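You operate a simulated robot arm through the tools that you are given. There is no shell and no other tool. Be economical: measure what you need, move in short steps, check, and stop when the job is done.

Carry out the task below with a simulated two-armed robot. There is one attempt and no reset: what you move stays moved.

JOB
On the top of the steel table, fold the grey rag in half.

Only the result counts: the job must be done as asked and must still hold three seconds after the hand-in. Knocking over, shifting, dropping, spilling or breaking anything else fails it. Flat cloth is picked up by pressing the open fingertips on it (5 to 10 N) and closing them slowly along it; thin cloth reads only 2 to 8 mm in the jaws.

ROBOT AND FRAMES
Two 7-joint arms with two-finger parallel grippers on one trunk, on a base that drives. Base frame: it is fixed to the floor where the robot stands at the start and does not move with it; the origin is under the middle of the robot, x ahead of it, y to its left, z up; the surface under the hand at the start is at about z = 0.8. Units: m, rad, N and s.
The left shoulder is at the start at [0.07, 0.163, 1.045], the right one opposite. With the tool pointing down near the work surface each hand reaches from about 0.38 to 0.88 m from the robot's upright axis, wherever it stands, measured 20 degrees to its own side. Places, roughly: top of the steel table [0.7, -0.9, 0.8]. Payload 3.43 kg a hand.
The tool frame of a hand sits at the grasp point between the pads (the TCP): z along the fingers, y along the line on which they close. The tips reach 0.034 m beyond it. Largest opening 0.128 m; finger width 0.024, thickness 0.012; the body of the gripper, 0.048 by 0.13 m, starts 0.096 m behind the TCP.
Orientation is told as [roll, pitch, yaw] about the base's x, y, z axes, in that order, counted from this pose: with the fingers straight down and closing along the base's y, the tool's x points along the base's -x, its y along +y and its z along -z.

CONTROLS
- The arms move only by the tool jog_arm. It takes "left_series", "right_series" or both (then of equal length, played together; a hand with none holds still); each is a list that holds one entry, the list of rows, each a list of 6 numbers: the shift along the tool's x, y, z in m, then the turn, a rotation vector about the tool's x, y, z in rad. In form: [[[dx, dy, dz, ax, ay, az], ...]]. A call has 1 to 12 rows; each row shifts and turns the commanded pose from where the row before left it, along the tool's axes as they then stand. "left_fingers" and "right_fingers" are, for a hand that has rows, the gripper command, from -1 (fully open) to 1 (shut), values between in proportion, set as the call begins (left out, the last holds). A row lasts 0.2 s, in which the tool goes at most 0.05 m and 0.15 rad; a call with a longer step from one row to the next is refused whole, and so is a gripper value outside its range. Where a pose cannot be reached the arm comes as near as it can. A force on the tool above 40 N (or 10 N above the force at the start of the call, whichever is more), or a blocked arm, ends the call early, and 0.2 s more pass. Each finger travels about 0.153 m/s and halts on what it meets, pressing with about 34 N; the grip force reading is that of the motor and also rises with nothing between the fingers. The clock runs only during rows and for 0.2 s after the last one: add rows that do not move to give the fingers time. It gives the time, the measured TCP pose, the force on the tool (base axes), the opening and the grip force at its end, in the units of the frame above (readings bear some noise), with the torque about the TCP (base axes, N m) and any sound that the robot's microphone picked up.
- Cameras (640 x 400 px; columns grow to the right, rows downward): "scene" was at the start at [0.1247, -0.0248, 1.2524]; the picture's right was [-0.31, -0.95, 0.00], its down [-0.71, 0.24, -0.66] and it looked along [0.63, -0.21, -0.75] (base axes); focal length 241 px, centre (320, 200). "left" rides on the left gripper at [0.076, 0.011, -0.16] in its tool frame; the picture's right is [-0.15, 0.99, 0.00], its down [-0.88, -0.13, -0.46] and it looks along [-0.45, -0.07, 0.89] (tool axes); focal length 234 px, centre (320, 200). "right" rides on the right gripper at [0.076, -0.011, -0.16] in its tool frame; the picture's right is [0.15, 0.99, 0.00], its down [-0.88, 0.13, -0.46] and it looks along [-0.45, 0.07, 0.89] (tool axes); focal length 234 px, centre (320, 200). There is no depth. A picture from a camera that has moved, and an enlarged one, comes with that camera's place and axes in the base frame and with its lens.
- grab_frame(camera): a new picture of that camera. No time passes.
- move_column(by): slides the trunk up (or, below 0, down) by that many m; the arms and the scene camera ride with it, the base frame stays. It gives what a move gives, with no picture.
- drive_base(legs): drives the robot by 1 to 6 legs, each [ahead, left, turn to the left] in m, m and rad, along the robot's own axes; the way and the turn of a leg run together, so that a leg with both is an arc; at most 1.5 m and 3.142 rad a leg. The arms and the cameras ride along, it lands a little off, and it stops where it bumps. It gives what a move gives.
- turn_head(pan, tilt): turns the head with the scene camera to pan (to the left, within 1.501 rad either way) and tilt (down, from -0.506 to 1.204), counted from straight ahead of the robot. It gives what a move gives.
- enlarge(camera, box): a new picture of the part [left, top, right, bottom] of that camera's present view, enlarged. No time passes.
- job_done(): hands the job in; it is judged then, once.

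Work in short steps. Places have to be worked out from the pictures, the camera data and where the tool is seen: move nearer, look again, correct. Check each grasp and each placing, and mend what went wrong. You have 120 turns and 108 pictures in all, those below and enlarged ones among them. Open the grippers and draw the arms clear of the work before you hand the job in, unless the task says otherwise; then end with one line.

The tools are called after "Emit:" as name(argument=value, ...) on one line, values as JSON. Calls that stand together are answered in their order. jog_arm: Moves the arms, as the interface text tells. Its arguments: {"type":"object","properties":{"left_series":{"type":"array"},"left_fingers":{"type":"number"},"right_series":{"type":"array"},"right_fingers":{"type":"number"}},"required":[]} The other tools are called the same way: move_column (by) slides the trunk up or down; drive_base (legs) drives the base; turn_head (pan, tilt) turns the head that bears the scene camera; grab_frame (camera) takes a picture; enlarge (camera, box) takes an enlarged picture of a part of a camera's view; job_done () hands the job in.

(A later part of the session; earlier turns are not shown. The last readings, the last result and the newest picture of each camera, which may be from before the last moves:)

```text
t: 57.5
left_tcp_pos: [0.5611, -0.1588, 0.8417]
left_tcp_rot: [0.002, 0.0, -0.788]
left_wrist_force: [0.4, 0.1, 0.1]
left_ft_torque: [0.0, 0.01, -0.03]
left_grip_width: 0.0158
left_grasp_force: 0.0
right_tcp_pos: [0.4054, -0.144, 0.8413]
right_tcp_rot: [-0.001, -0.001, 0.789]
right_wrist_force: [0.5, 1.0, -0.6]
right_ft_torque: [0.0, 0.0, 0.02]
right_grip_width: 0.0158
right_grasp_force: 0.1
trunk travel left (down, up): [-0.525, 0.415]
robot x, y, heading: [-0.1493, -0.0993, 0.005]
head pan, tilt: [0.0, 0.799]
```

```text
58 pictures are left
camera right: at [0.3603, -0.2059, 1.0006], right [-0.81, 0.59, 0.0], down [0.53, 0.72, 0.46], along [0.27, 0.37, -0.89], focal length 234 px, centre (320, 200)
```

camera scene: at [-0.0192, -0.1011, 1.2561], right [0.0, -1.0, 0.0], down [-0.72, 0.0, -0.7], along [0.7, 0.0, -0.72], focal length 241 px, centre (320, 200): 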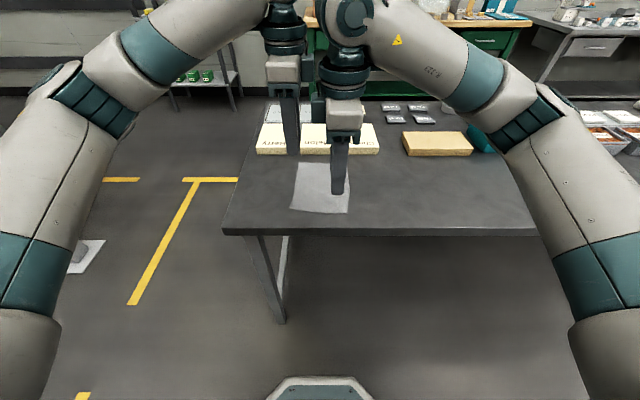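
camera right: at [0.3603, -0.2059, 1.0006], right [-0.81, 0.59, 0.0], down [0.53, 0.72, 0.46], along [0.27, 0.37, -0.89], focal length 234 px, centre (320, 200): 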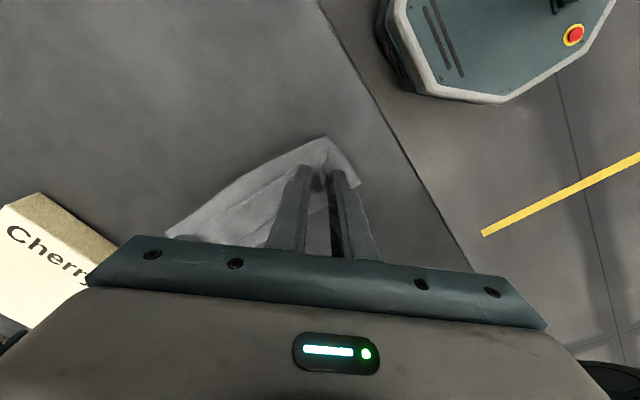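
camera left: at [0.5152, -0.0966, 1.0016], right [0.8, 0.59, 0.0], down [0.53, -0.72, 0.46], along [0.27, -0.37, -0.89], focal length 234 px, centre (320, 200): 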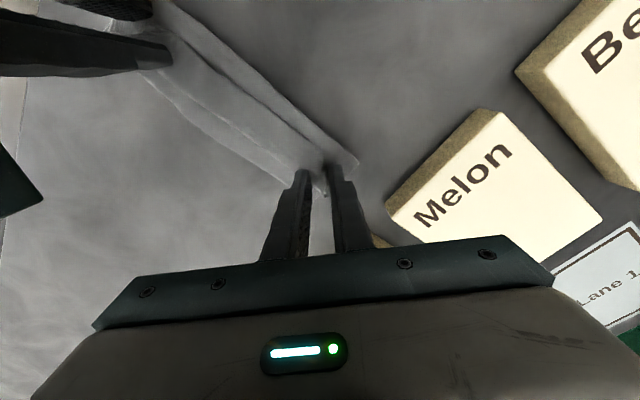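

The corners released as the jaws opened. I open a bit more, lift straight up and look.

Emit:
jog_arm(left_series=[[[0, 0, 0, 0, 0, 0], [0, 0, -0.005, 0, 0, 0], [0, 0, -0.01, 0, 0, 0], [0, 0, -0.03, 0, 0, 0], [0, 0, -0.04, 0, 0, 0], [0, 0, -0.04, 0, 0, 0], [0.04, 0.025, 0, 0, 0, 0], [0.04, 0.025, 0, 0, 0, 0], [0.04, 0.025, 0, 0, 0, 0], [0.04, 0.025, 0, 0, 0, 0], [0, 0, 0, 0, 0, 0]]], right_series=[[[0, 0, 0, 0, 0, 0], [0, 0, -0.005, 0, 0, 0], [0, 0, -0.01, 0, 0, 0], [0, 0, -0.03, 0, 0, 0], [0, 0, -0.04, 0, 0, 0], [0, 0, -0.04, 0, 0, 0], [0.028, -0.028, 0, 0, 0, 0], [0.028, -0.028, 0, 0, 0, 0], [0.028, -0.028, 0, 0, 0, 0], [0.028, -0.028, 0, 0, 0, 0], [0, 0, 0, 0, 0, 0]]], left_fingers=0.6, right_fingers=0.6)

Emit:
enlarge(camera="scene", box=[240, 130, 400, 230])

Emit:
grab_frame(camera="right")

Emit:
grab_frame(camera="left")

```text
t: 59.9
left_tcp_pos: [0.5197, 0.0249, 0.9662]
left_tcp_rot: [0.0, 0.001, -0.788]
left_wrist_force: [0.3, 0.5, 0.2]
left_ft_torque: [0.0, 0.0, -0.01]
left_grip_width: 0.0254
left_grasp_force: 0.0
right_tcp_pos: [0.4063, -0.3035, 0.9651]
right_tcp_rot: [0.003, 0.001, 0.791]
right_wrist_force: [0.4, -0.6, -0.2]
right_ft_torque: [0.03, 0.01, 0.01]
right_grip_width: 0.0258
right_grasp_force: 0.1
trunk travel left (down, up): [-0.525, 0.415]
robot x, y, heading: [-0.1509, -0.104, 0.006]
head pan, tilt: [0.0, 0.799]
```

```text
4.00 times, centred on (320, 180) of scene
camera zoom: at [-0.0185, -0.1006, 1.256], right [0.0, -1.0, 0.0], down [-0.72, 0.0, -0.7], along [0.7, 0.0, -0.72], focal length 964 px, centre (320, 280)
```

zoom: 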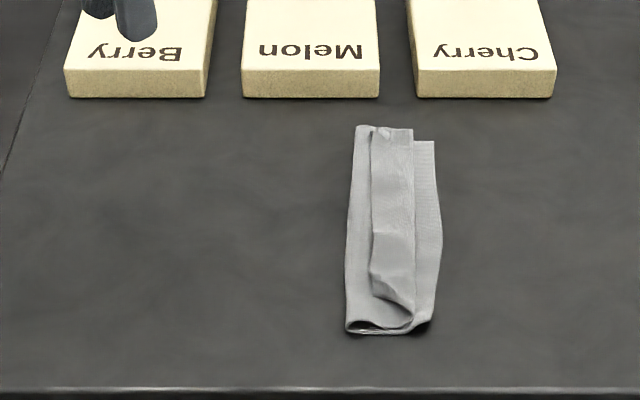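

```text
56 pictures are left
camera right: at [0.361, -0.365, 1.1248], right [-0.81, 0.59, 0.0], down [0.53, 0.72, 0.46], along [0.27, 0.37, -0.89], focal length 234 px, centre (320, 200)
```

right: 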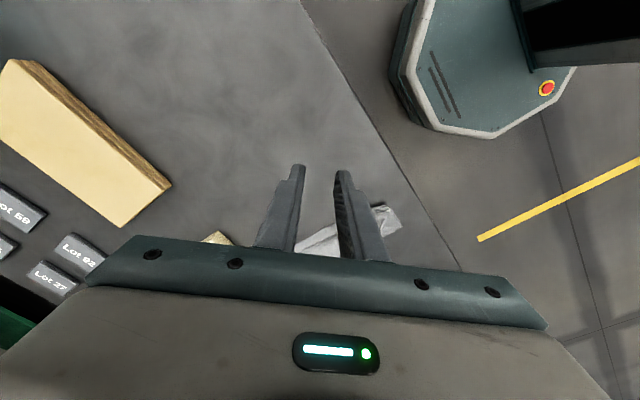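

```text
55 pictures are left
camera left: at [0.4736, 0.087, 1.1265], right [0.8, 0.59, 0.0], down [0.53, -0.72, 0.45], along [0.27, -0.37, -0.89], focal length 234 px, centre (320, 200)
```

left: 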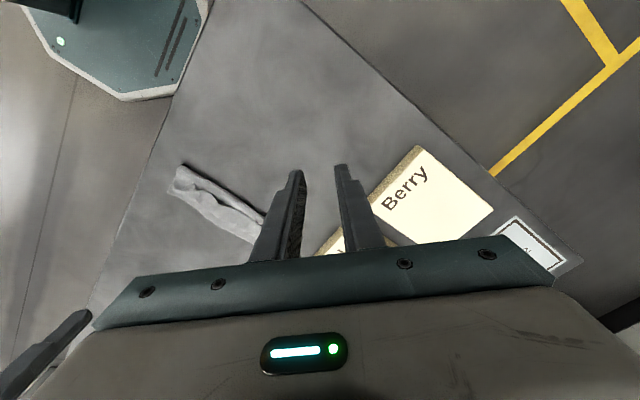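

The edge may have rolled back on top. I take a much closer view to understand the layers.

Emit:
enlarge(camera="scene", box=[312, 155, 376, 215])

Emit:
enlarge(camera="left", box=[150, 140, 310, 260])

```text
6.67 times, centred on (344, 185) of scene
camera zoom: at [-0.0185, -0.1006, 1.256], right [0.0, -1.0, 0.0], down [-0.72, 0.0, -0.7], along [0.7, 0.0, -0.72], focal length 1607 px, centre (160, 300)
```

zoom: 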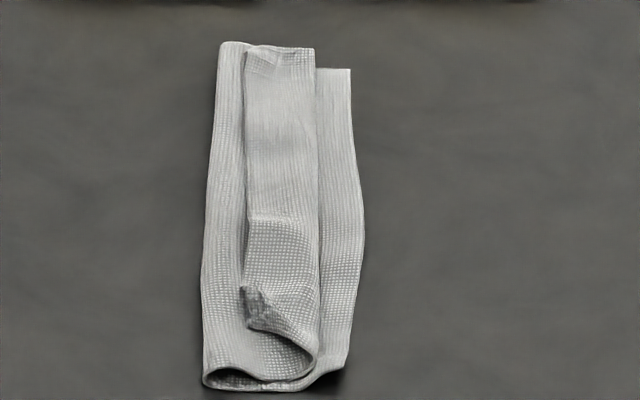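

```text
3.33 times, centred on (230, 200) of left
camera zoom: at [0.4736, 0.087, 1.1265], right [0.8, 0.59, 0.0], down [0.53, -0.72, 0.45], along [0.27, -0.37, -0.89], focal length 781 px, centre (620, 200)
```

zoom: 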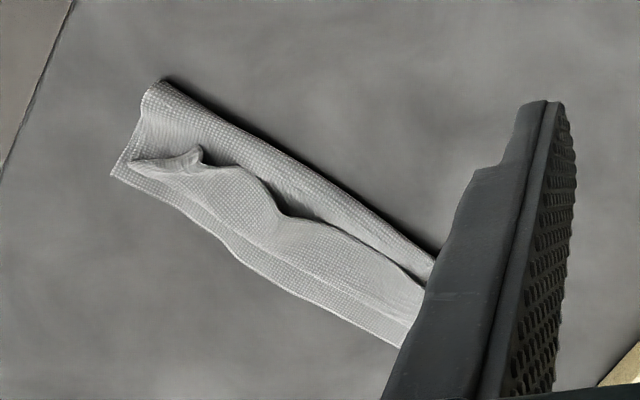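

The gripped edge (~3 cm strip) rolled back on top; it needs unrolling to the right. I use the left hand at yaw −90°, fingers fully open along x as a two-point rake, to press lightly on the strip and stroke it right.

Emit:
jog_arm(left_series=[[[0, 0, 0, 0, 0, 0.13], [0, 0, 0, 0, 0, 0.13], [0, 0, 0, 0, 0, 0.13], [0, 0, 0, 0, 0, 0.13], [0, 0, 0, 0, 0, 0.13], [0, 0, 0, 0, 0, 0.13], [-0.0435, -0.0075, 0, 0, 0, 0], [-0.0435, -0.0075, 0, 0, 0, 0], [-0.0435, -0.0075, 0.02, 0, 0, 0], [-0.0445, -0.0075, 0.02, 0, 0, 0], [0, 0, 0.04, 0, 0, 0], [0, 0, 0, 0, 0, 0]]], left_fingers=-1)

Emit:
enlarge(camera="scene", box=[240, 130, 400, 230])

Emit:
grab_frame(camera="left")

```text
t: 62.5
left_tcp_pos: [0.4897, -0.1531, 0.8875]
left_tcp_rot: [0.0, 0.0, -1.569]
left_wrist_force: [-1.4, -0.2, 0.9]
left_ft_torque: [-0.01, -0.01, -0.03]
left_grip_width: 0.128
left_grasp_force: 0.1
right_tcp_pos: [0.4047, -0.3031, 0.9662]
right_tcp_rot: [0.0, -0.001, 0.791]
right_wrist_force: [0.1, -0.4, -0.1]
right_ft_torque: [0.0, 0.0, -0.04]
right_grip_width: 0.0255
right_grasp_force: 0.1
trunk travel left (down, up): [-0.525, 0.415]
robot x, y, heading: [-0.1525, -0.098, 0.002]
head pan, tilt: [0.0, 0.799]
```

```text
4.00 times, centred on (320, 180) of scene
camera zoom: at [-0.0199, -0.1011, 1.2562], right [0.0, -1.0, 0.0], down [-0.72, 0.0, -0.7], along [0.7, 0.0, -0.72], focal length 964 px, centre (320, 280)
```

zoom: 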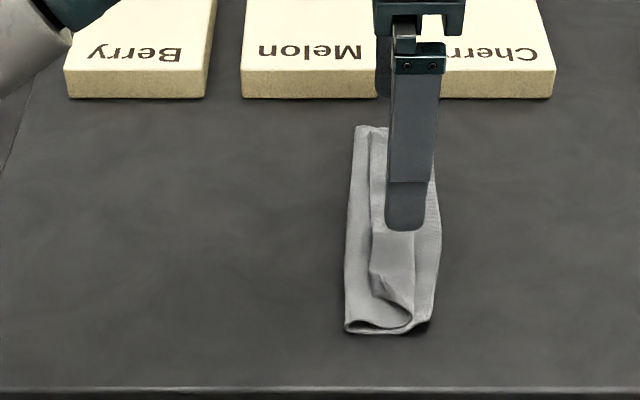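

```text
51 pictures are left
camera left: at [0.5, -0.0758, 1.0468], right [0.99, -0.14, 0.0], down [-0.13, -0.88, 0.46], along [-0.07, -0.45, -0.89], focal length 234 px, centre (320, 200)
```

left: 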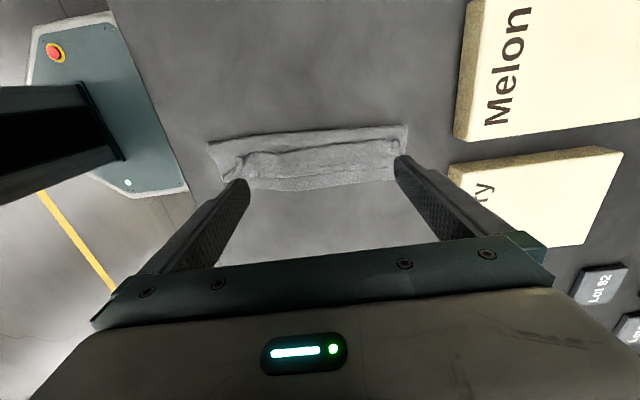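

I lower toward the rolled strip in small steps until light contact.

Emit:
jog_arm(left_series=[[[0.006, 0, 0.02, 0, 0, 0], [0, 0, 0.018, 0, 0, 0], [0, 0, 0.006, 0, 0, 0], [0, 0, 0.003, 0, 0, 0], [0, 0, 0, 0, 0, 0]]])

```text
t: 63.7
left_tcp_pos: [0.4888, -0.1446, 0.8388]
left_tcp_rot: [-0.001, 0.0, -1.57]
left_wrist_force: [0.0, 0.4, 0.8]
left_ft_torque: [-0.04, 0.04, 0.02]
left_grip_width: 0.1278
left_grasp_force: 0.0
right_tcp_pos: [0.4056, -0.3017, 0.9657]
right_tcp_rot: [-0.002, 0.001, 0.791]
right_wrist_force: [-0.3, -0.2, 0.5]
right_ft_torque: [-0.02, -0.04, 0.02]
right_grip_width: 0.0257
right_grasp_force: 0.1
trunk travel left (down, up): [-0.525, 0.415]
robot x, y, heading: [-0.1509, -0.1005, 0.003]
head pan, tilt: [0.0, 0.799]
```

Light contact (~1 N, tips 5 mm up). I stroke 3 cm to the right and look.

Emit:
jog_arm(left_series=[[[-0.005, 0, 0.001, 0, 0, 0], [-0.006, 0, 0, 0, 0, 0], [-0.006, 0, 0, 0, 0, 0], [-0.006, 0, 0, 0, 0, 0], [-0.006, 0, 0, 0, 0, 0], [0, 0, 0, 0, 0, 0]]])

Emit:
grab_frame(camera="left")

Emit:
enlarge(camera="scene", box=[312, 155, 376, 215])

```text
t: 65.1
left_tcp_pos: [0.4896, -0.1724, 0.8388]
left_tcp_rot: [0.0, -0.002, -1.567]
left_wrist_force: [-1.0, -0.7, -0.3]
left_ft_torque: [-0.05, 0.0, -0.01]
left_grip_width: 0.128
left_grasp_force: 0.0
right_tcp_pos: [0.4056, -0.3023, 0.967]
right_tcp_rot: [0.001, 0.001, 0.792]
right_wrist_force: [0.4, 0.5, 0.6]
right_ft_torque: [0.02, 0.02, -0.02]
right_grip_width: 0.0253
right_grasp_force: 0.0
trunk travel left (down, up): [-0.525, 0.415]
robot x, y, heading: [-0.1495, -0.1015, -0.001]
head pan, tilt: [0.0, 0.799]
```

```text
50 pictures are left
camera left: at [0.5, -0.0966, 0.9985], right [0.99, -0.14, 0.0], down [-0.13, -0.88, 0.46], along [-0.07, -0.45, -0.89], focal length 234 px, centre (320, 200)
```

left: 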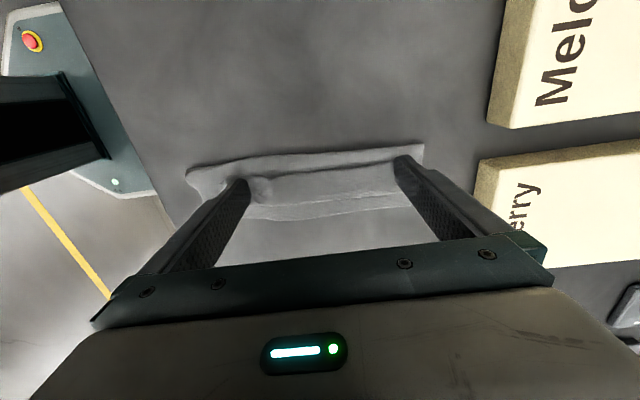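

```text
6.67 times, centred on (344, 185) of scene
camera zoom: at [-0.0191, -0.1002, 1.2561], right [0.0, -1.0, 0.0], down [-0.72, 0.0, -0.7], along [0.7, 0.0, -0.72], focal length 1607 px, centre (160, 300)
```

zoom: 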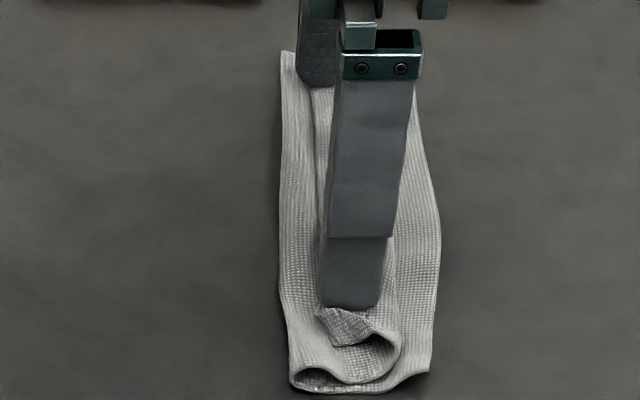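

The whole rag slid with the rake. I'll hold the bottom layer's right strip down with the right hand (tilted so its body leans away), then stroke again. First tilt the right hand and bring it near.

Emit:
jog_arm(right_series=[[[0, 0, 0, -0.1006, -0.1015, 0], [0, 0, 0, -0.1006, -0.1015, 0], [0, 0, 0, -0.1006, -0.1015, 0], [0, 0, 0, -0.1006, -0.1015, 0], [0, 0, 0, -0.1006, -0.1015, 0], [0, 0, 0, -0.1006, -0.1015, 0], [0, 0, 0, -0.1006, -0.1015, 0], [0, 0, 0, 0, 0, 0]]], right_fingers=1)

Emit:
jog_arm(right_series=[[[-0.0022, -0.0278, 0.021, 0, 0, 0], [-0.0022, -0.0278, 0.021, 0, 0, 0], [-0.0022, -0.0278, 0.021, 0, 0, 0], [-0.0022, -0.0278, 0.021, 0, 0, 0], [0, 0, 0, 0, 0, 0]]])

Emit:
grab_frame(camera="scene")

```text
t: 66.9
left_tcp_pos: [0.4901, -0.1727, 0.8385]
left_tcp_rot: [0.001, -0.001, -1.569]
left_wrist_force: [0.1, -0.1, 0.5]
left_ft_torque: [-0.03, -0.02, 0.0]
left_grip_width: 0.128
left_grasp_force: 0.1
right_tcp_pos: [0.4077, -0.3013, 0.9662]
right_tcp_rot: [0.833, -0.643, 0.496]
right_wrist_force: [0.0, 0.6, -0.3]
right_ft_torque: [-0.03, -0.02, -0.01]
right_grip_width: 0.0
right_grasp_force: 32.6
trunk travel left (down, up): [-0.525, 0.415]
robot x, y, heading: [-0.149, -0.0988, 0.004]
head pan, tilt: [0.0, 0.799]
```

```text
t: 68.1
left_tcp_pos: [0.4898, -0.173, 0.8395]
left_tcp_rot: [-0.001, 0.0, -1.565]
left_wrist_force: [0.9, 0.3, 0.8]
left_ft_torque: [-0.02, 0.0, 0.0]
left_grip_width: 0.1281
left_grasp_force: 0.0
right_tcp_pos: [0.4362, -0.2928, 0.9298]
right_tcp_rot: [0.832, -0.642, 0.499]
right_wrist_force: [-0.4, 0.3, 0.6]
right_ft_torque: [0.01, 0.0, 0.02]
right_grip_width: 0.0
right_grasp_force: 33.2
right hand out of reach, approached as far as the arm can: row 2, 3, 4
trunk travel left (down, up): [-0.525, 0.415]
robot x, y, heading: [-0.1539, -0.1016, 0.007]
head pan, tilt: [0.0, 0.799]
```

```text
48 pictures are left
camera scene: at [-0.0191, -0.1004, 1.2561], right [0.0, -1.0, 0.0], down [-0.72, 0.0, -0.7], along [0.7, 0.0, -0.72], focal length 241 px, centre (320, 200)
```

scene: 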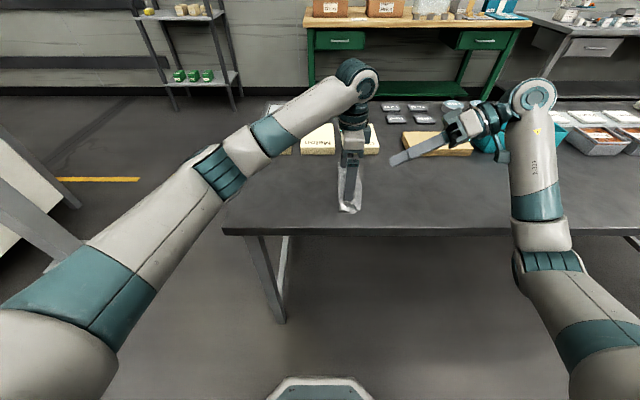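

The right wrist limits again at that yaw. I rotate the closed fingers about their own axis back to yaw 0 and retry the approach.

Emit:
jog_arm(right_series=[[[0, 0, 0, 0, 0, 0.13], [0, 0, 0, 0, 0, 0.13], [0, 0, 0, 0, 0, 0.13], [0, 0, 0, 0, 0, 0.13], [0, 0, 0, 0, 0, 0.13], [0, 0, 0, 0, 0, 0.14], [0, 0, 0, 0, 0, 0]]])

```text
t: 69.7
left_tcp_pos: [0.4905, -0.1724, 0.839]
left_tcp_rot: [0.0, -0.002, -1.569]
left_wrist_force: [0.6, -0.1, 0.4]
left_ft_torque: [0.01, -0.02, -0.02]
left_grip_width: 0.1281
left_grasp_force: 0.0
right_tcp_pos: [0.4346, -0.291, 0.9296]
right_tcp_rot: [0.999, 0.002, 0.0]
right_wrist_force: [0.4, -0.4, -0.4]
right_ft_torque: [0.01, 0.01, 0.04]
right_grip_width: 0.0002
right_grasp_force: 32.7
trunk travel left (down, up): [-0.525, 0.415]
robot x, y, heading: [-0.1509, -0.1015, 0.002]
head pan, tilt: [0.0, 0.799]
```

Orientation is now a pure roll of 1.0. Approach the holding point beside the rag.

Emit:
jog_arm(right_series=[[[-0.0138, -0.0138, 0.0225, 0, 0, 0], [-0.0138, -0.0138, 0.0225, 0, 0, 0], [-0.0138, -0.0138, 0.0225, 0, 0, 0], [-0.0138, -0.0138, 0.0225, 0, 0, 0], [0, 0, 0, 0, 0, 0]]])

Emit:
enlarge(camera="scene", box=[280, 130, 440, 230])

```text
t: 70.9
left_tcp_pos: [0.4896, -0.1721, 0.8392]
left_tcp_rot: [-0.001, 0.0, -1.568]
left_wrist_force: [-0.3, 0.2, -0.4]
left_ft_torque: [0.0, -0.03, -0.02]
left_grip_width: 0.1282
left_grasp_force: 0.0
right_tcp_pos: [0.4912, -0.245, 0.8347]
right_tcp_rot: [1.0, 0.001, 0.001]
right_wrist_force: [0.3, 0.3, 0.4]
right_ft_torque: [-0.02, -0.01, -0.02]
right_grip_width: 0.0
right_grasp_force: 33.0
trunk travel left (down, up): [-0.525, 0.415]
robot x, y, heading: [-0.1525, -0.1005, 0.002]
head pan, tilt: [0.0, 0.799]
```

```text
4.00 times, centred on (360, 180) of scene
camera zoom: at [-0.0194, -0.1005, 1.2562], right [0.0, -1.0, 0.0], down [-0.72, 0.0, -0.7], along [0.7, 0.0, -0.72], focal length 964 px, centre (160, 280)
```

zoom: 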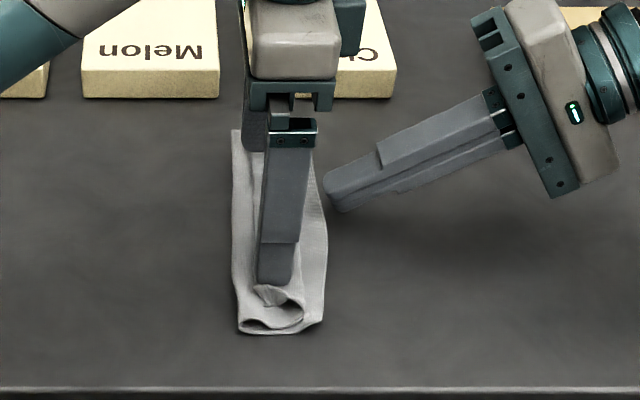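

Good geometry. I move the right fingertip onto the bottom layer's right strip and press gently.

Emit:
jog_arm(right_series=[[[0, 0.0004, 0.0058, 0, 0, 0], [0, 0.0004, 0.0058, 0, 0, 0], [0, 0, 0, 0, 0, 0]]])

Emit:
jog_arm(right_series=[[[0, -0.0017, 0.0011, 0, 0, 0], [0, 0, 0, 0, 0, 0]]])

```text
t: 71.7
left_tcp_pos: [0.4884, -0.1732, 0.8387]
left_tcp_rot: [0.002, 0.0, -1.569]
left_wrist_force: [0.6, 0.4, -0.2]
left_ft_torque: [0.04, -0.01, -0.02]
left_grip_width: 0.128
left_grasp_force: 0.1
right_tcp_pos: [0.4913, -0.2353, 0.8286]
right_tcp_rot: [1.001, 0.0, -0.001]
right_wrist_force: [-0.5, 0.4, -0.5]
right_ft_torque: [0.0, 0.05, -0.01]
right_grip_width: 0.0
right_grasp_force: 32.6
trunk travel left (down, up): [-0.525, 0.415]
robot x, y, heading: [-0.151, -0.1031, 0.004]
head pan, tilt: [0.0, 0.799]
```

```text
t: 72.3
left_tcp_pos: [0.4889, -0.1725, 0.8403]
left_tcp_rot: [0.001, 0.0, -1.568]
left_wrist_force: [-0.3, -0.2, 0.1]
left_ft_torque: [0.0, 0.01, -0.01]
left_grip_width: 0.1278
left_grasp_force: 0.1
right_tcp_pos: [0.4899, -0.2353, 0.8301]
right_tcp_rot: [1.002, -0.002, -0.001]
right_wrist_force: [1.4, -0.1, 8.2]
right_ft_torque: [0.17, -0.04, -0.02]
right_grip_width: 0.0
right_grasp_force: 32.9
trunk travel left (down, up): [-0.525, 0.415]
robot x, y, heading: [-0.1505, -0.1047, 0.005]
head pan, tilt: [0.0, 0.799]
```

Right is holding at 8 N. Now the left rake strokes 4 cm to the right.

Emit:
jog_arm(left_series=[[[-0.003, 0, 0.0007, 0, 0, 0], [-0.005, 0, 0, 0, 0, 0], [-0.005, 0, 0, 0, 0, 0], [-0.005, 0, 0, 0, 0, 0], [-0.005, 0, 0, 0, 0, 0], [-0.005, 0, 0, 0, 0, 0], [0, 0, 0, 0, 0, 0]]])

Emit:
enlarge(camera="scene", box=[312, 150, 392, 220])

Emit:
grab_frame(camera="left")

```text
t: 73.9
left_tcp_pos: [0.4888, -0.2013, 0.8387]
left_tcp_rot: [0.001, 0.001, -1.568]
left_wrist_force: [0.0, -0.1, 0.0]
left_ft_torque: [0.0, -0.04, 0.03]
left_grip_width: 0.1278
left_grasp_force: 0.0
right_tcp_pos: [0.4902, -0.2352, 0.8276]
right_tcp_rot: [1.002, -0.003, 0.0]
right_wrist_force: [3.3, -0.1, 15.6]
right_ft_torque: [0.35, -0.04, -0.05]
right_grip_width: 0.0
right_grasp_force: 32.5
trunk travel left (down, up): [-0.525, 0.415]
robot x, y, heading: [-0.1497, -0.0972, -0.001]
head pan, tilt: [0.0, 0.799]
```

```text
5.71 times, centred on (352, 185) of scene
camera zoom: at [-0.0205, -0.1002, 1.2564], right [0.0, -1.0, 0.0], down [-0.72, 0.0, -0.7], along [0.7, 0.0, -0.72], focal length 1377 px, centre (137, 286)
```

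zoom: 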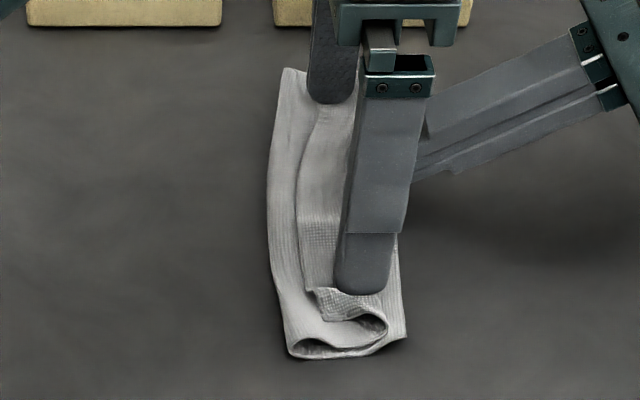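

```text
45 pictures are left
camera left: at [0.4994, -0.1247, 0.9986], right [0.99, -0.14, 0.0], down [-0.13, -0.88, 0.46], along [-0.07, -0.45, -0.89], focal length 234 px, centre (320, 200)
```

left: 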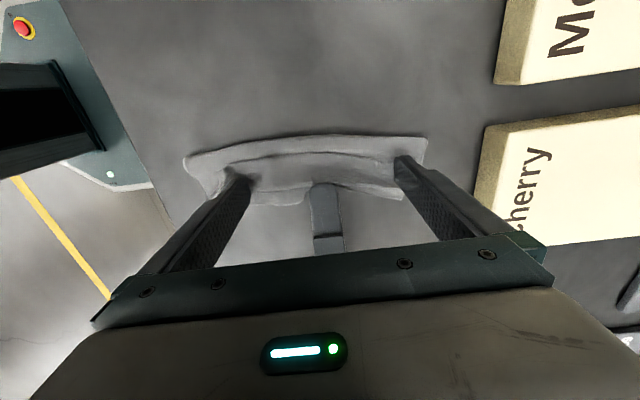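

The rake just slid over the roll. Different approach: pinch only the rolled-back flap from above in its middle (closing along x), then lift it over to the right. First clear both hands and look.

Emit:
jog_arm(left_series=[[[0, 0, -0.01, 0, 0, 0], [0, 0, -0.03, 0, 0, 0], [0.02, 0, -0.03, 0, 0, 0], [0, 0, 0, 0, 0, 0], [0, 0, 0, 0, 0, 0]]], right_series=[[[0, 0.0084, -0.0054, 0, 0, 0], [0, -0.004, -0.033, 0, 0, 0], [0, -0.004, -0.04, 0, 0, 0], [0, -0.004, -0.04, 0, 0, 0], [0, 0, 0, 0, 0, 0]]], left_fingers=0.45)

Emit:
enlarge(camera="left", box=[160, 100, 480, 260])

Emit:
enlarge(camera="scene", box=[312, 150, 392, 220])

```text
t: 75.1
left_tcp_pos: [0.4901, -0.1808, 0.9085]
left_tcp_rot: [0.0, -0.001, -1.569]
left_wrist_force: [-1.2, 0.2, -0.4]
left_ft_torque: [-0.03, 0.02, -0.01]
left_grip_width: 0.0352
left_grasp_force: 0.2
right_tcp_pos: [0.4915, -0.3356, 0.8882]
right_tcp_rot: [1.0, 0.0, 0.0]
right_wrist_force: [-0.5, 0.3, -0.1]
right_ft_torque: [0.01, -0.01, -0.02]
right_grip_width: 0.0001
right_grasp_force: 32.9
trunk travel left (down, up): [-0.525, 0.415]
robot x, y, heading: [-0.1521, -0.0983, -0.001]
head pan, tilt: [0.0, 0.799]
```

```text
2.00 times, centred on (320, 180) of left
camera zoom: at [0.5001, -0.1044, 1.0682], right [0.99, -0.14, 0.0], down [-0.13, -0.88, 0.46], along [-0.07, -0.45, -0.89], focal length 468 px, centre (320, 240)
```

zoom: 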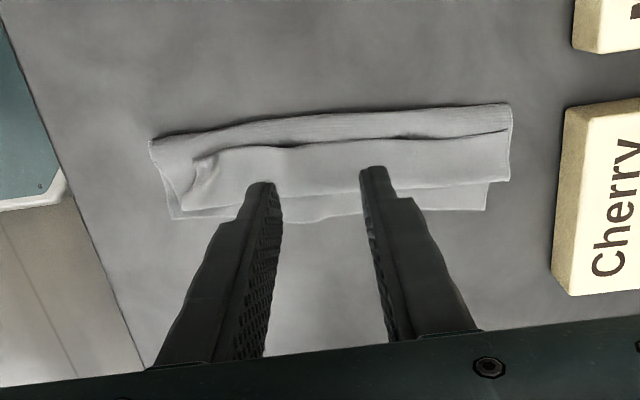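

```text
5.71 times, centred on (352, 185) of scene
camera zoom: at [-0.019, -0.0996, 1.2561], right [0.0, -1.0, 0.0], down [-0.72, 0.0, -0.7], along [0.7, 0.0, -0.72], focal length 1377 px, centre (137, 286)
```

zoom: 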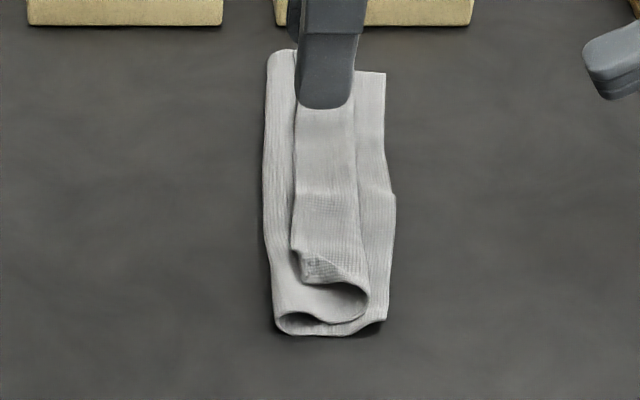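

The flap is ~3 cm wide, free edge at y≈−.176, roll at ≈−.206. I position the fingers on it (y −.187, x .49) and press lightly.

Emit:
jog_arm(left_series=[[[-0.006, 0, 0.03, 0, 0, 0], [0, 0, 0.03, 0, 0, 0], [0, 0, 0.01, 0, 0, 0], [0, 0, 0.001, 0, 0, 0], [0, 0, 0, 0, 0, 0]]])

Emit:
jog_arm(left_series=[[[0, 0, 0.0013, 0, 0, 0], [0, 0, 0, 0, 0, 0]]])

```text
t: 76.3
left_tcp_pos: [0.4898, -0.1869, 0.8371]
left_tcp_rot: [0.002, 0.0, -1.569]
left_wrist_force: [-1.0, -0.7, 3.2]
left_ft_torque: [-0.03, 0.04, -0.01]
left_grip_width: 0.0354
left_grasp_force: 0.0
right_tcp_pos: [0.4914, -0.3365, 0.8888]
right_tcp_rot: [0.999, -0.001, 0.0]
right_wrist_force: [-0.1, 0.0, 0.1]
right_ft_torque: [0.0, -0.02, 0.0]
right_grip_width: 0.0
right_grasp_force: 32.5
trunk travel left (down, up): [-0.525, 0.415]
robot x, y, heading: [-0.1509, -0.0997, 0.003]
head pan, tilt: [0.0, 0.799]
```

```text
t: 76.9
left_tcp_pos: [0.4888, -0.1872, 0.837]
left_tcp_rot: [0.001, 0.002, -1.57]
left_wrist_force: [0.0, -1.9, 9.5]
left_ft_torque: [-0.03, -0.02, 0.02]
left_grip_width: 0.0351
left_grasp_force: 0.0
right_tcp_pos: [0.4913, -0.3366, 0.8884]
right_tcp_rot: [1.002, 0.0, 0.001]
right_wrist_force: [-0.1, 0.0, -0.8]
right_ft_torque: [0.0, 0.01, 0.01]
right_grip_width: 0.0
right_grasp_force: 32.0
trunk travel left (down, up): [-0.525, 0.415]
robot x, y, heading: [-0.1496, -0.1027, 0.004]
head pan, tilt: [0.0, 0.799]
```

Contact ~9 N; I ease slightly and close slowly to gather just the top ply.

Emit:
jog_arm(left_series=[[[0, 0, -0.0006, 0, 0, 0], [0, 0, 0, 0, 0, 0]]], left_fingers=0.6)

Emit:
jog_arm(left_series=[[[0, 0, 0, 0, 0, 0], [0, 0, 0, 0, 0, 0]]], left_fingers=0.73)

Emit:
jog_arm(left_series=[[[0, 0, 0, 0, 0, 0], [0, 0, 0, 0, 0, 0]]], left_fingers=0.86)

Emit:
jog_arm(left_series=[[[0, 0, 0, 0, 0, 0], [0, 0, 0, 0, 0, 0], [0, 0, 0, 0, 0, 0]]], left_fingers=1.0)

Emit:
jog_arm(left_series=[[[0, 0, -0.008, 0, 0, 0], [0, 0, -0.01, 0, 0, 0], [0, 0, 0, 0, 0, 0]]])

Emit:
enlarge(camera="left", box=[160, 100, 480, 260])

Emit:
enlarge(camera="scene", box=[312, 150, 392, 220])

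```text
t: 77.5
left_tcp_pos: [0.4888, -0.1871, 0.8367]
left_tcp_rot: [0.0, 0.001, -1.569]
left_wrist_force: [0.6, -1.4, 7.6]
left_ft_torque: [-0.02, -0.02, -0.03]
left_grip_width: 0.0255
left_grasp_force: 0.1
right_tcp_pos: [0.4906, -0.3351, 0.8882]
right_tcp_rot: [1.001, 0.0, 0.0]
right_wrist_force: [-0.4, 0.1, 0.9]
right_ft_torque: [-0.01, 0.0, 0.04]
right_grip_width: 0.0001
right_grasp_force: 33.1
trunk travel left (down, up): [-0.525, 0.415]
robot x, y, heading: [-0.15, -0.103, -0.004]
head pan, tilt: [0.0, 0.799]
```

```text
t: 78.1
left_tcp_pos: [0.4899, -0.1871, 0.8362]
left_tcp_rot: [0.002, 0.001, -1.569]
left_wrist_force: [0.5, 0.5, 6.7]
left_ft_torque: [0.04, -0.01, 0.01]
left_grip_width: 0.0168
left_grasp_force: 0.1
right_tcp_pos: [0.4909, -0.3358, 0.8887]
right_tcp_rot: [1.0, 0.001, -0.001]
right_wrist_force: [-0.7, -0.3, -0.6]
right_ft_torque: [-0.05, -0.02, 0.02]
right_grip_width: 0.0
right_grasp_force: 32.9
trunk travel left (down, up): [-0.525, 0.415]
robot x, y, heading: [-0.15, -0.101, 0.005]
head pan, tilt: [0.0, 0.799]
```

```text
t: 78.7
left_tcp_pos: [0.4883, -0.1868, 0.838]
left_tcp_rot: [0.0, 0.001, -1.568]
left_wrist_force: [0.6, -0.3, 7.7]
left_ft_torque: [0.02, -0.03, 0.01]
left_grip_width: 0.0103
left_grasp_force: 0.6
right_tcp_pos: [0.4911, -0.3355, 0.8878]
right_tcp_rot: [1.001, 0.001, 0.001]
right_wrist_force: [-0.5, -0.2, -0.5]
right_ft_torque: [-0.01, -0.03, -0.01]
right_grip_width: 0.0001
right_grasp_force: 33.3
trunk travel left (down, up): [-0.525, 0.415]
robot x, y, heading: [-0.1507, -0.1016, 0.0]
head pan, tilt: [0.0, 0.799]
```

```text
t: 79.5
left_tcp_pos: [0.4889, -0.1873, 0.8372]
left_tcp_rot: [0.002, -0.001, -1.57]
left_wrist_force: [2.6, 0.2, 12.0]
left_ft_torque: [-0.01, -0.12, 0.0]
left_grip_width: 0.0068
left_grasp_force: 33.9
right_tcp_pos: [0.491, -0.3357, 0.8884]
right_tcp_rot: [0.999, 0.0, -0.002]
right_wrist_force: [0.6, 0.3, 0.4]
right_ft_torque: [0.02, -0.04, 0.0]
right_grip_width: 0.0001
right_grasp_force: 33.0
trunk travel left (down, up): [-0.525, 0.415]
robot x, y, heading: [-0.1516, -0.0973, 0.003]
head pan, tilt: [0.0, 0.799]
```

```text
t: 80.3
left_tcp_pos: [0.4884, -0.1873, 0.854]
left_tcp_rot: [0.0, 0.0, -1.569]
left_wrist_force: [0.4, -0.3, -0.2]
left_ft_torque: [0.01, -0.05, -0.03]
left_grip_width: 0.0048
left_grasp_force: 34.6
right_tcp_pos: [0.4916, -0.3363, 0.8884]
right_tcp_rot: [0.999, -0.001, 0.001]
right_wrist_force: [0.4, -0.1, 0.4]
right_ft_torque: [0.01, 0.0, 0.0]
right_grip_width: 0.0002
right_grasp_force: 33.1
trunk travel left (down, up): [-0.525, 0.415]
robot x, y, heading: [-0.1493, -0.0975, 0.003]
head pan, tilt: [0.0, 0.799]
```

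```text
2.00 times, centred on (320, 180) of left
camera zoom: at [0.5005, -0.1106, 1.0137], right [0.99, -0.14, 0.0], down [-0.13, -0.88, 0.46], along [-0.07, -0.45, -0.89], focal length 468 px, centre (320, 240)
```

zoom: 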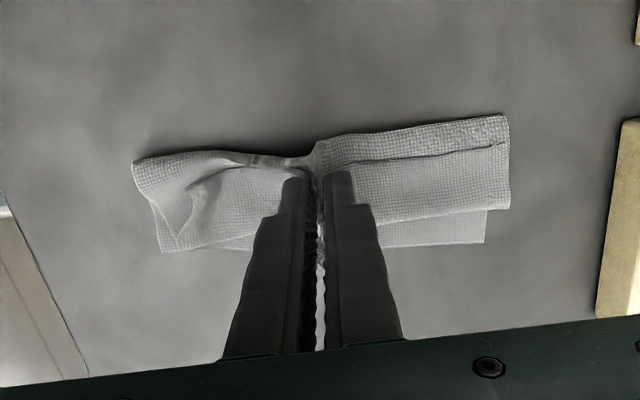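

```text
5.71 times, centred on (352, 185) of scene
camera zoom: at [-0.0189, -0.1004, 1.2561], right [0.0, -1.0, 0.0], down [-0.72, 0.0, -0.7], along [0.7, 0.0, -0.72], focal length 1377 px, centre (137, 286)
```

zoom: 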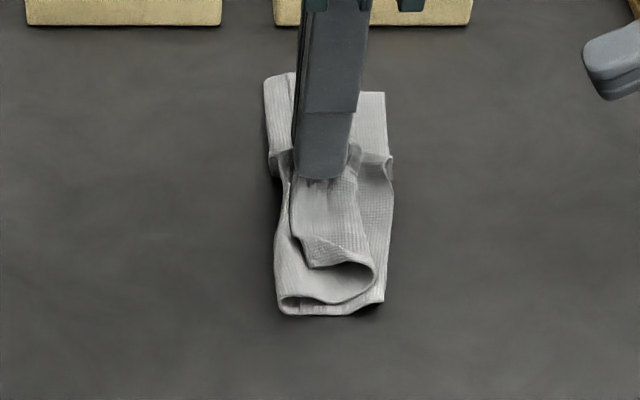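

It gathered all plies, so that won't work. I lower and release; the plan is to unfold, and redo with hands that tilt during the fold so the edge can't roll back.

Emit:
jog_arm(left_series=[[[0, 0, 0.008, 0, 0, 0], [0, 0, 0.007, 0, 0, 0], [0, 0, 0, 0, 0, 0]]])

Emit:
jog_arm(left_series=[[[0, 0, 0, 0, 0, 0], [0, 0, 0, 0, 0, 0], [0, 0, -0.005, 0, 0, 0], [0, 0, -0.02, 0, 0, 0], [0, 0, -0.04, 0, 0, 0], [0, 0, -0.04, 0, 0, 0], [0, 0, -0.04, 0, 0, 0], [0.04, 0, 0, 0, 0, 0], [0.04, 0, 0, 0, 0, 0], [0, 0, 0, 0, 0, 0]]], left_fingers=0.4)

Emit:
enlarge(camera="scene", box=[312, 150, 392, 220])

Emit:
enlarge(camera="left", box=[160, 100, 480, 260])

```text
t: 81.1
left_tcp_pos: [0.4893, -0.1874, 0.8393]
left_tcp_rot: [0.0, 0.0, -1.569]
left_wrist_force: [0.1, 0.5, 1.8]
left_ft_torque: [0.01, -0.02, 0.01]
left_grip_width: 0.0049
left_grasp_force: 33.6
right_tcp_pos: [0.4901, -0.3365, 0.8883]
right_tcp_rot: [1.0, 0.001, -0.001]
right_wrist_force: [0.0, 0.1, -0.2]
right_ft_torque: [-0.01, 0.0, 0.0]
right_grip_width: 0.0001
right_grasp_force: 33.1
trunk travel left (down, up): [-0.525, 0.415]
robot x, y, heading: [-0.1558, -0.0998, 0.007]
head pan, tilt: [0.0, 0.799]
```

```text
t: 83.3
left_tcp_pos: [0.4897, -0.1069, 0.9841]
left_tcp_rot: [0.001, 0.001, -1.569]
left_wrist_force: [-0.1, 0.2, 0.6]
left_ft_torque: [-0.01, 0.0, 0.01]
left_grip_width: 0.0387
left_grasp_force: 0.0
right_tcp_pos: [0.4915, -0.3367, 0.8884]
right_tcp_rot: [1.002, 0.001, -0.002]
right_wrist_force: [0.4, 0.0, -0.3]
right_ft_torque: [-0.01, -0.02, 0.01]
right_grip_width: 0.0001
right_grasp_force: 33.0
trunk travel left (down, up): [-0.525, 0.415]
robot x, y, heading: [-0.149, -0.0994, -0.003]
head pan, tilt: [0.0, 0.799]
```

```text
5.71 times, centred on (352, 185) of scene
camera zoom: at [-0.0189, -0.1013, 1.2561], right [0.0, -1.0, 0.0], down [-0.72, 0.0, -0.7], along [0.7, 0.0, -0.72], focal length 1377 px, centre (137, 286)
```

zoom: 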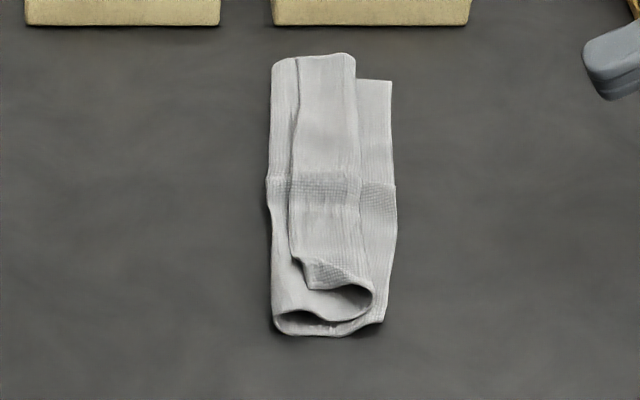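

```text
2.00 times, centred on (320, 180) of left
camera zoom: at [0.4996, -0.0321, 1.1439], right [0.99, -0.14, 0.0], down [-0.13, -0.88, 0.46], along [-0.07, -0.45, -0.89], focal length 468 px, centre (320, 240)
```

zoom: 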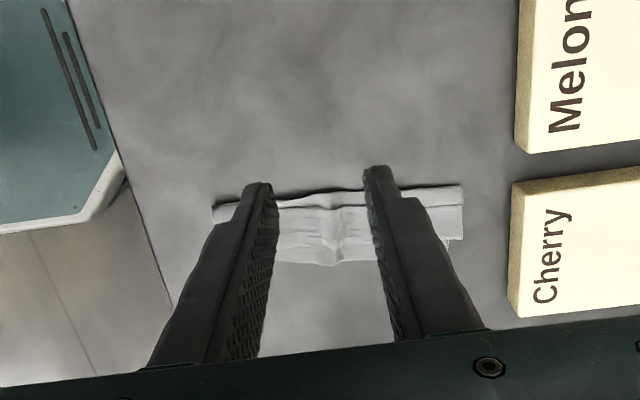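

The flap's near end is raised like a tunnel mouth. I'll pinch only that raised ply: left hand closing along x at (.425, −.192), tips held ~6 mm above the table so the lower plies aren't pressed.

Emit:
jog_arm(left_series=[[[-0.0425, -0.0325, 0, 0, 0, 0], [-0.0425, -0.0325, 0, 0, 0, 0], [0, 0, 0.04, 0, 0, 0], [0, 0, 0.04, 0, 0, 0], [0, 0, 0.044, 0, 0, 0], [0, 0, 0, 0, 0, 0]]], left_fingers=0.43)

Emit:
enlarge(camera="left", box=[160, 100, 480, 260])

Emit:
enlarge(camera="scene", box=[312, 150, 392, 220])

```text
refused: row 1 steps farther than a row can; nothing moved
```

```text
2.00 times, centred on (320, 180) of left
camera zoom: at [0.4996, -0.0321, 1.1439], right [0.99, -0.14, 0.0], down [-0.13, -0.88, 0.46], along [-0.07, -0.45, -0.89], focal length 468 px, centre (320, 240)
```

zoom: 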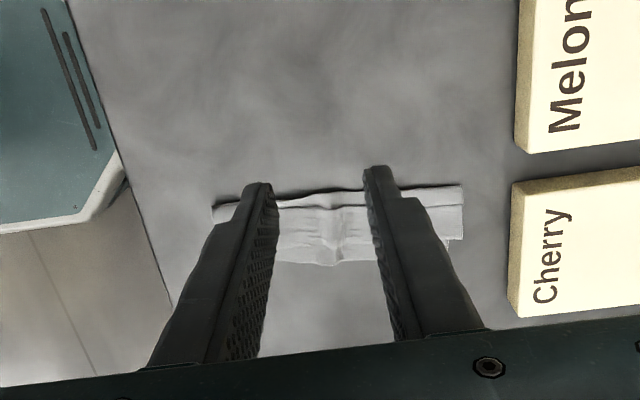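

```text
5.71 times, centred on (352, 185) of scene
camera zoom: at [-0.0189, -0.1013, 1.2561], right [0.0, -1.0, 0.0], down [-0.72, 0.0, -0.7], along [0.7, 0.0, -0.72], focal length 1377 px, centre (137, 286)
```

zoom: 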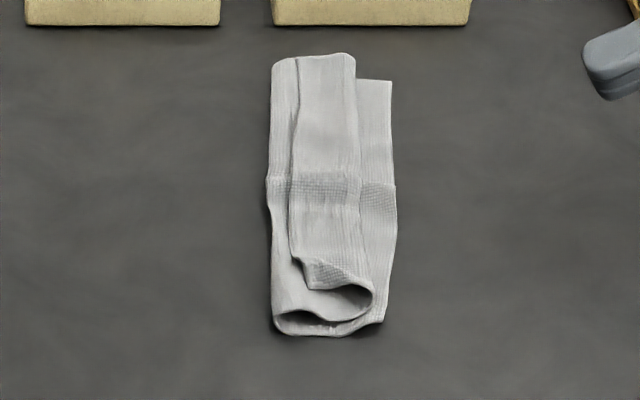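

The step was just over the row limit; I split it into smaller rows.

Emit:
jog_arm(left_series=[[[-0.0285, -0.0217, 0, 0, 0, 0], [-0.0285, -0.0217, 0, 0, 0, 0], [-0.0285, -0.0217, 0, 0, 0, 0], [0, 0, 0.04, 0, 0, 0], [0, 0, 0.04, 0, 0, 0], [0, 0, 0.044, 0, 0, 0], [0, 0, 0, 0, 0, 0]]], left_fingers=0.43)

Emit:
enlarge(camera="left", box=[160, 100, 480, 260])

Emit:
enlarge(camera="scene", box=[312, 150, 392, 220])

```text
t: 84.9
left_tcp_pos: [0.4242, -0.1932, 0.8616]
left_tcp_rot: [0.0, 0.0, -1.569]
left_wrist_force: [0.5, -0.1, -0.5]
left_ft_torque: [0.0, 0.02, 0.02]
left_grip_width: 0.0364
left_grasp_force: 0.0
right_tcp_pos: [0.4914, -0.3361, 0.8892]
right_tcp_rot: [1.0, 0.0, 0.0]
right_wrist_force: [-0.2, 0.1, 0.6]
right_ft_torque: [0.02, 0.03, 0.0]
right_grip_width: 0.0
right_grasp_force: 33.0
trunk travel left (down, up): [-0.525, 0.415]
robot x, y, heading: [-0.1478, -0.0975, 0.002]
head pan, tilt: [0.0, 0.799]
```

```text
2.00 times, centred on (320, 180) of left
camera zoom: at [0.4352, -0.117, 1.0208], right [0.99, -0.14, 0.0], down [-0.13, -0.88, 0.46], along [-0.07, -0.45, -0.89], focal length 468 px, centre (320, 240)
```

zoom: 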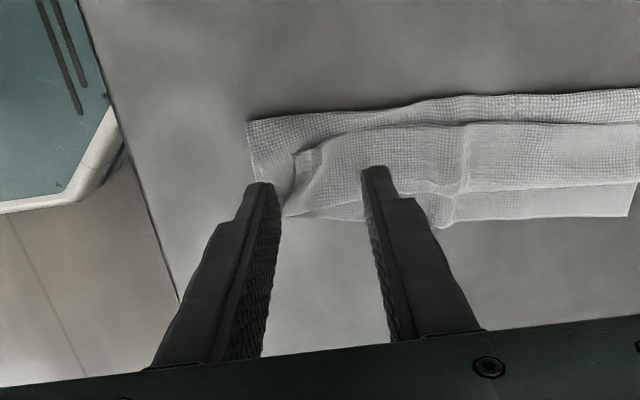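

```text
5.71 times, centred on (352, 185) of scene
camera zoom: at [-0.0197, -0.1005, 1.2562], right [0.0, -1.0, 0.0], down [-0.72, 0.0, -0.7], along [0.7, 0.0, -0.72], focal length 1377 px, centre (137, 286)
```

zoom: 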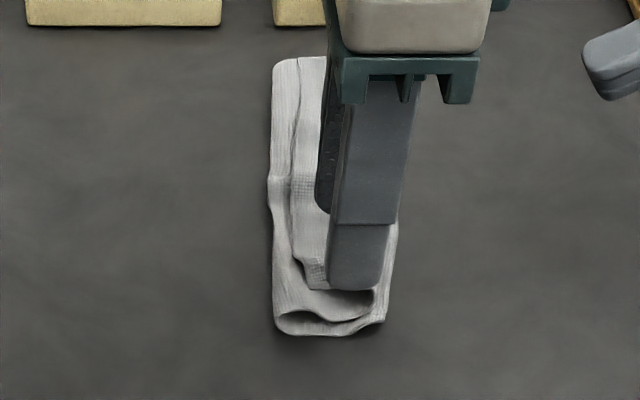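

Fingers straddle the flap's near edge. I nudge slightly and lower to TCP z≈.841 (tips ~7 mm), then close without pressing.

Emit:
jog_arm(left_series=[[[0.003, -0.004, 0.012, 0, 0, 0], [0, 0, 0.0085, 0, 0, 0], [0, 0, 0, 0, 0, 0]]])

Emit:
jog_arm(left_series=[[[0, 0, 0, 0, 0, 0], [0, 0, 0, 0, 0, 0]]], left_fingers=0.65)

Emit:
enlarge(camera="left", box=[160, 100, 480, 260])

Emit:
enlarge(camera="scene", box=[312, 150, 392, 220])

```text
t: 85.7
left_tcp_pos: [0.4221, -0.1893, 0.8405]
left_tcp_rot: [0.0, 0.001, -1.568]
left_wrist_force: [-0.7, 0.4, 0.1]
left_ft_torque: [0.02, 0.05, 0.02]
left_grip_width: 0.0361
left_grasp_force: 0.1
right_tcp_pos: [0.4915, -0.3361, 0.8884]
right_tcp_rot: [1.001, 0.0, 0.001]
right_wrist_force: [0.6, -0.3, 0.2]
right_ft_torque: [-0.02, -0.01, -0.02]
right_grip_width: 0.0
right_grasp_force: 33.1
trunk travel left (down, up): [-0.525, 0.415]
robot x, y, heading: [-0.1481, -0.0967, 0.003]
head pan, tilt: [0.0, 0.799]
```

```text
t: 86.3
left_tcp_pos: [0.4218, -0.1901, 0.8396]
left_tcp_rot: [-0.002, 0.0, -1.57]
left_wrist_force: [0.4, -0.2, -1.3]
left_ft_torque: [0.0, -0.02, -0.01]
left_grip_width: 0.0224
left_grasp_force: 0.0
right_tcp_pos: [0.4914, -0.3359, 0.8882]
right_tcp_rot: [0.999, -0.001, 0.0]
right_wrist_force: [-0.4, -0.7, -0.4]
right_ft_torque: [-0.01, 0.01, -0.01]
right_grip_width: 0.0001
right_grasp_force: 33.0
trunk travel left (down, up): [-0.525, 0.415]
robot x, y, heading: [-0.1501, -0.0976, 0.003]
head pan, tilt: [0.0, 0.799]
```

```text
2.00 times, centred on (320, 180) of left
camera zoom: at [0.4317, -0.1134, 1.0003], right [0.99, -0.14, 0.0], down [-0.13, -0.88, 0.46], along [-0.07, -0.45, -0.89], focal length 468 px, centre (320, 240)
```

zoom: 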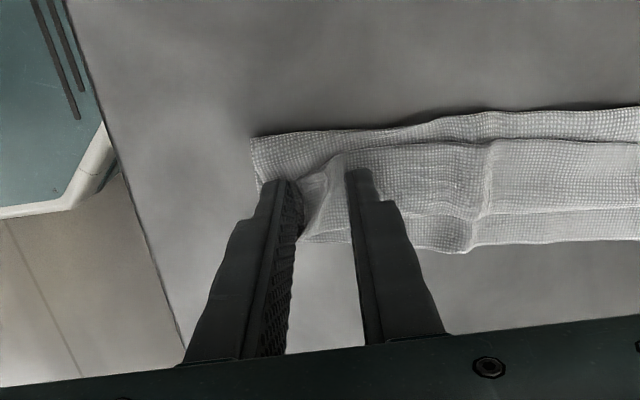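

```text
5.71 times, centred on (352, 185) of scene
camera zoom: at [-0.0192, -0.1004, 1.2561], right [0.0, -1.0, 0.0], down [-0.72, 0.0, -0.7], along [0.7, 0.0, -0.72], focal length 1377 px, centre (137, 286)
```

zoom: 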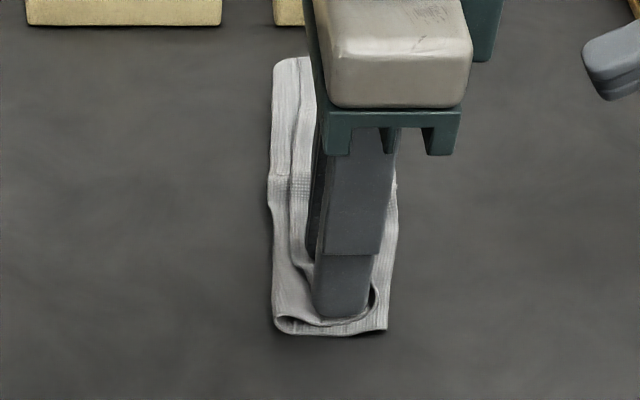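

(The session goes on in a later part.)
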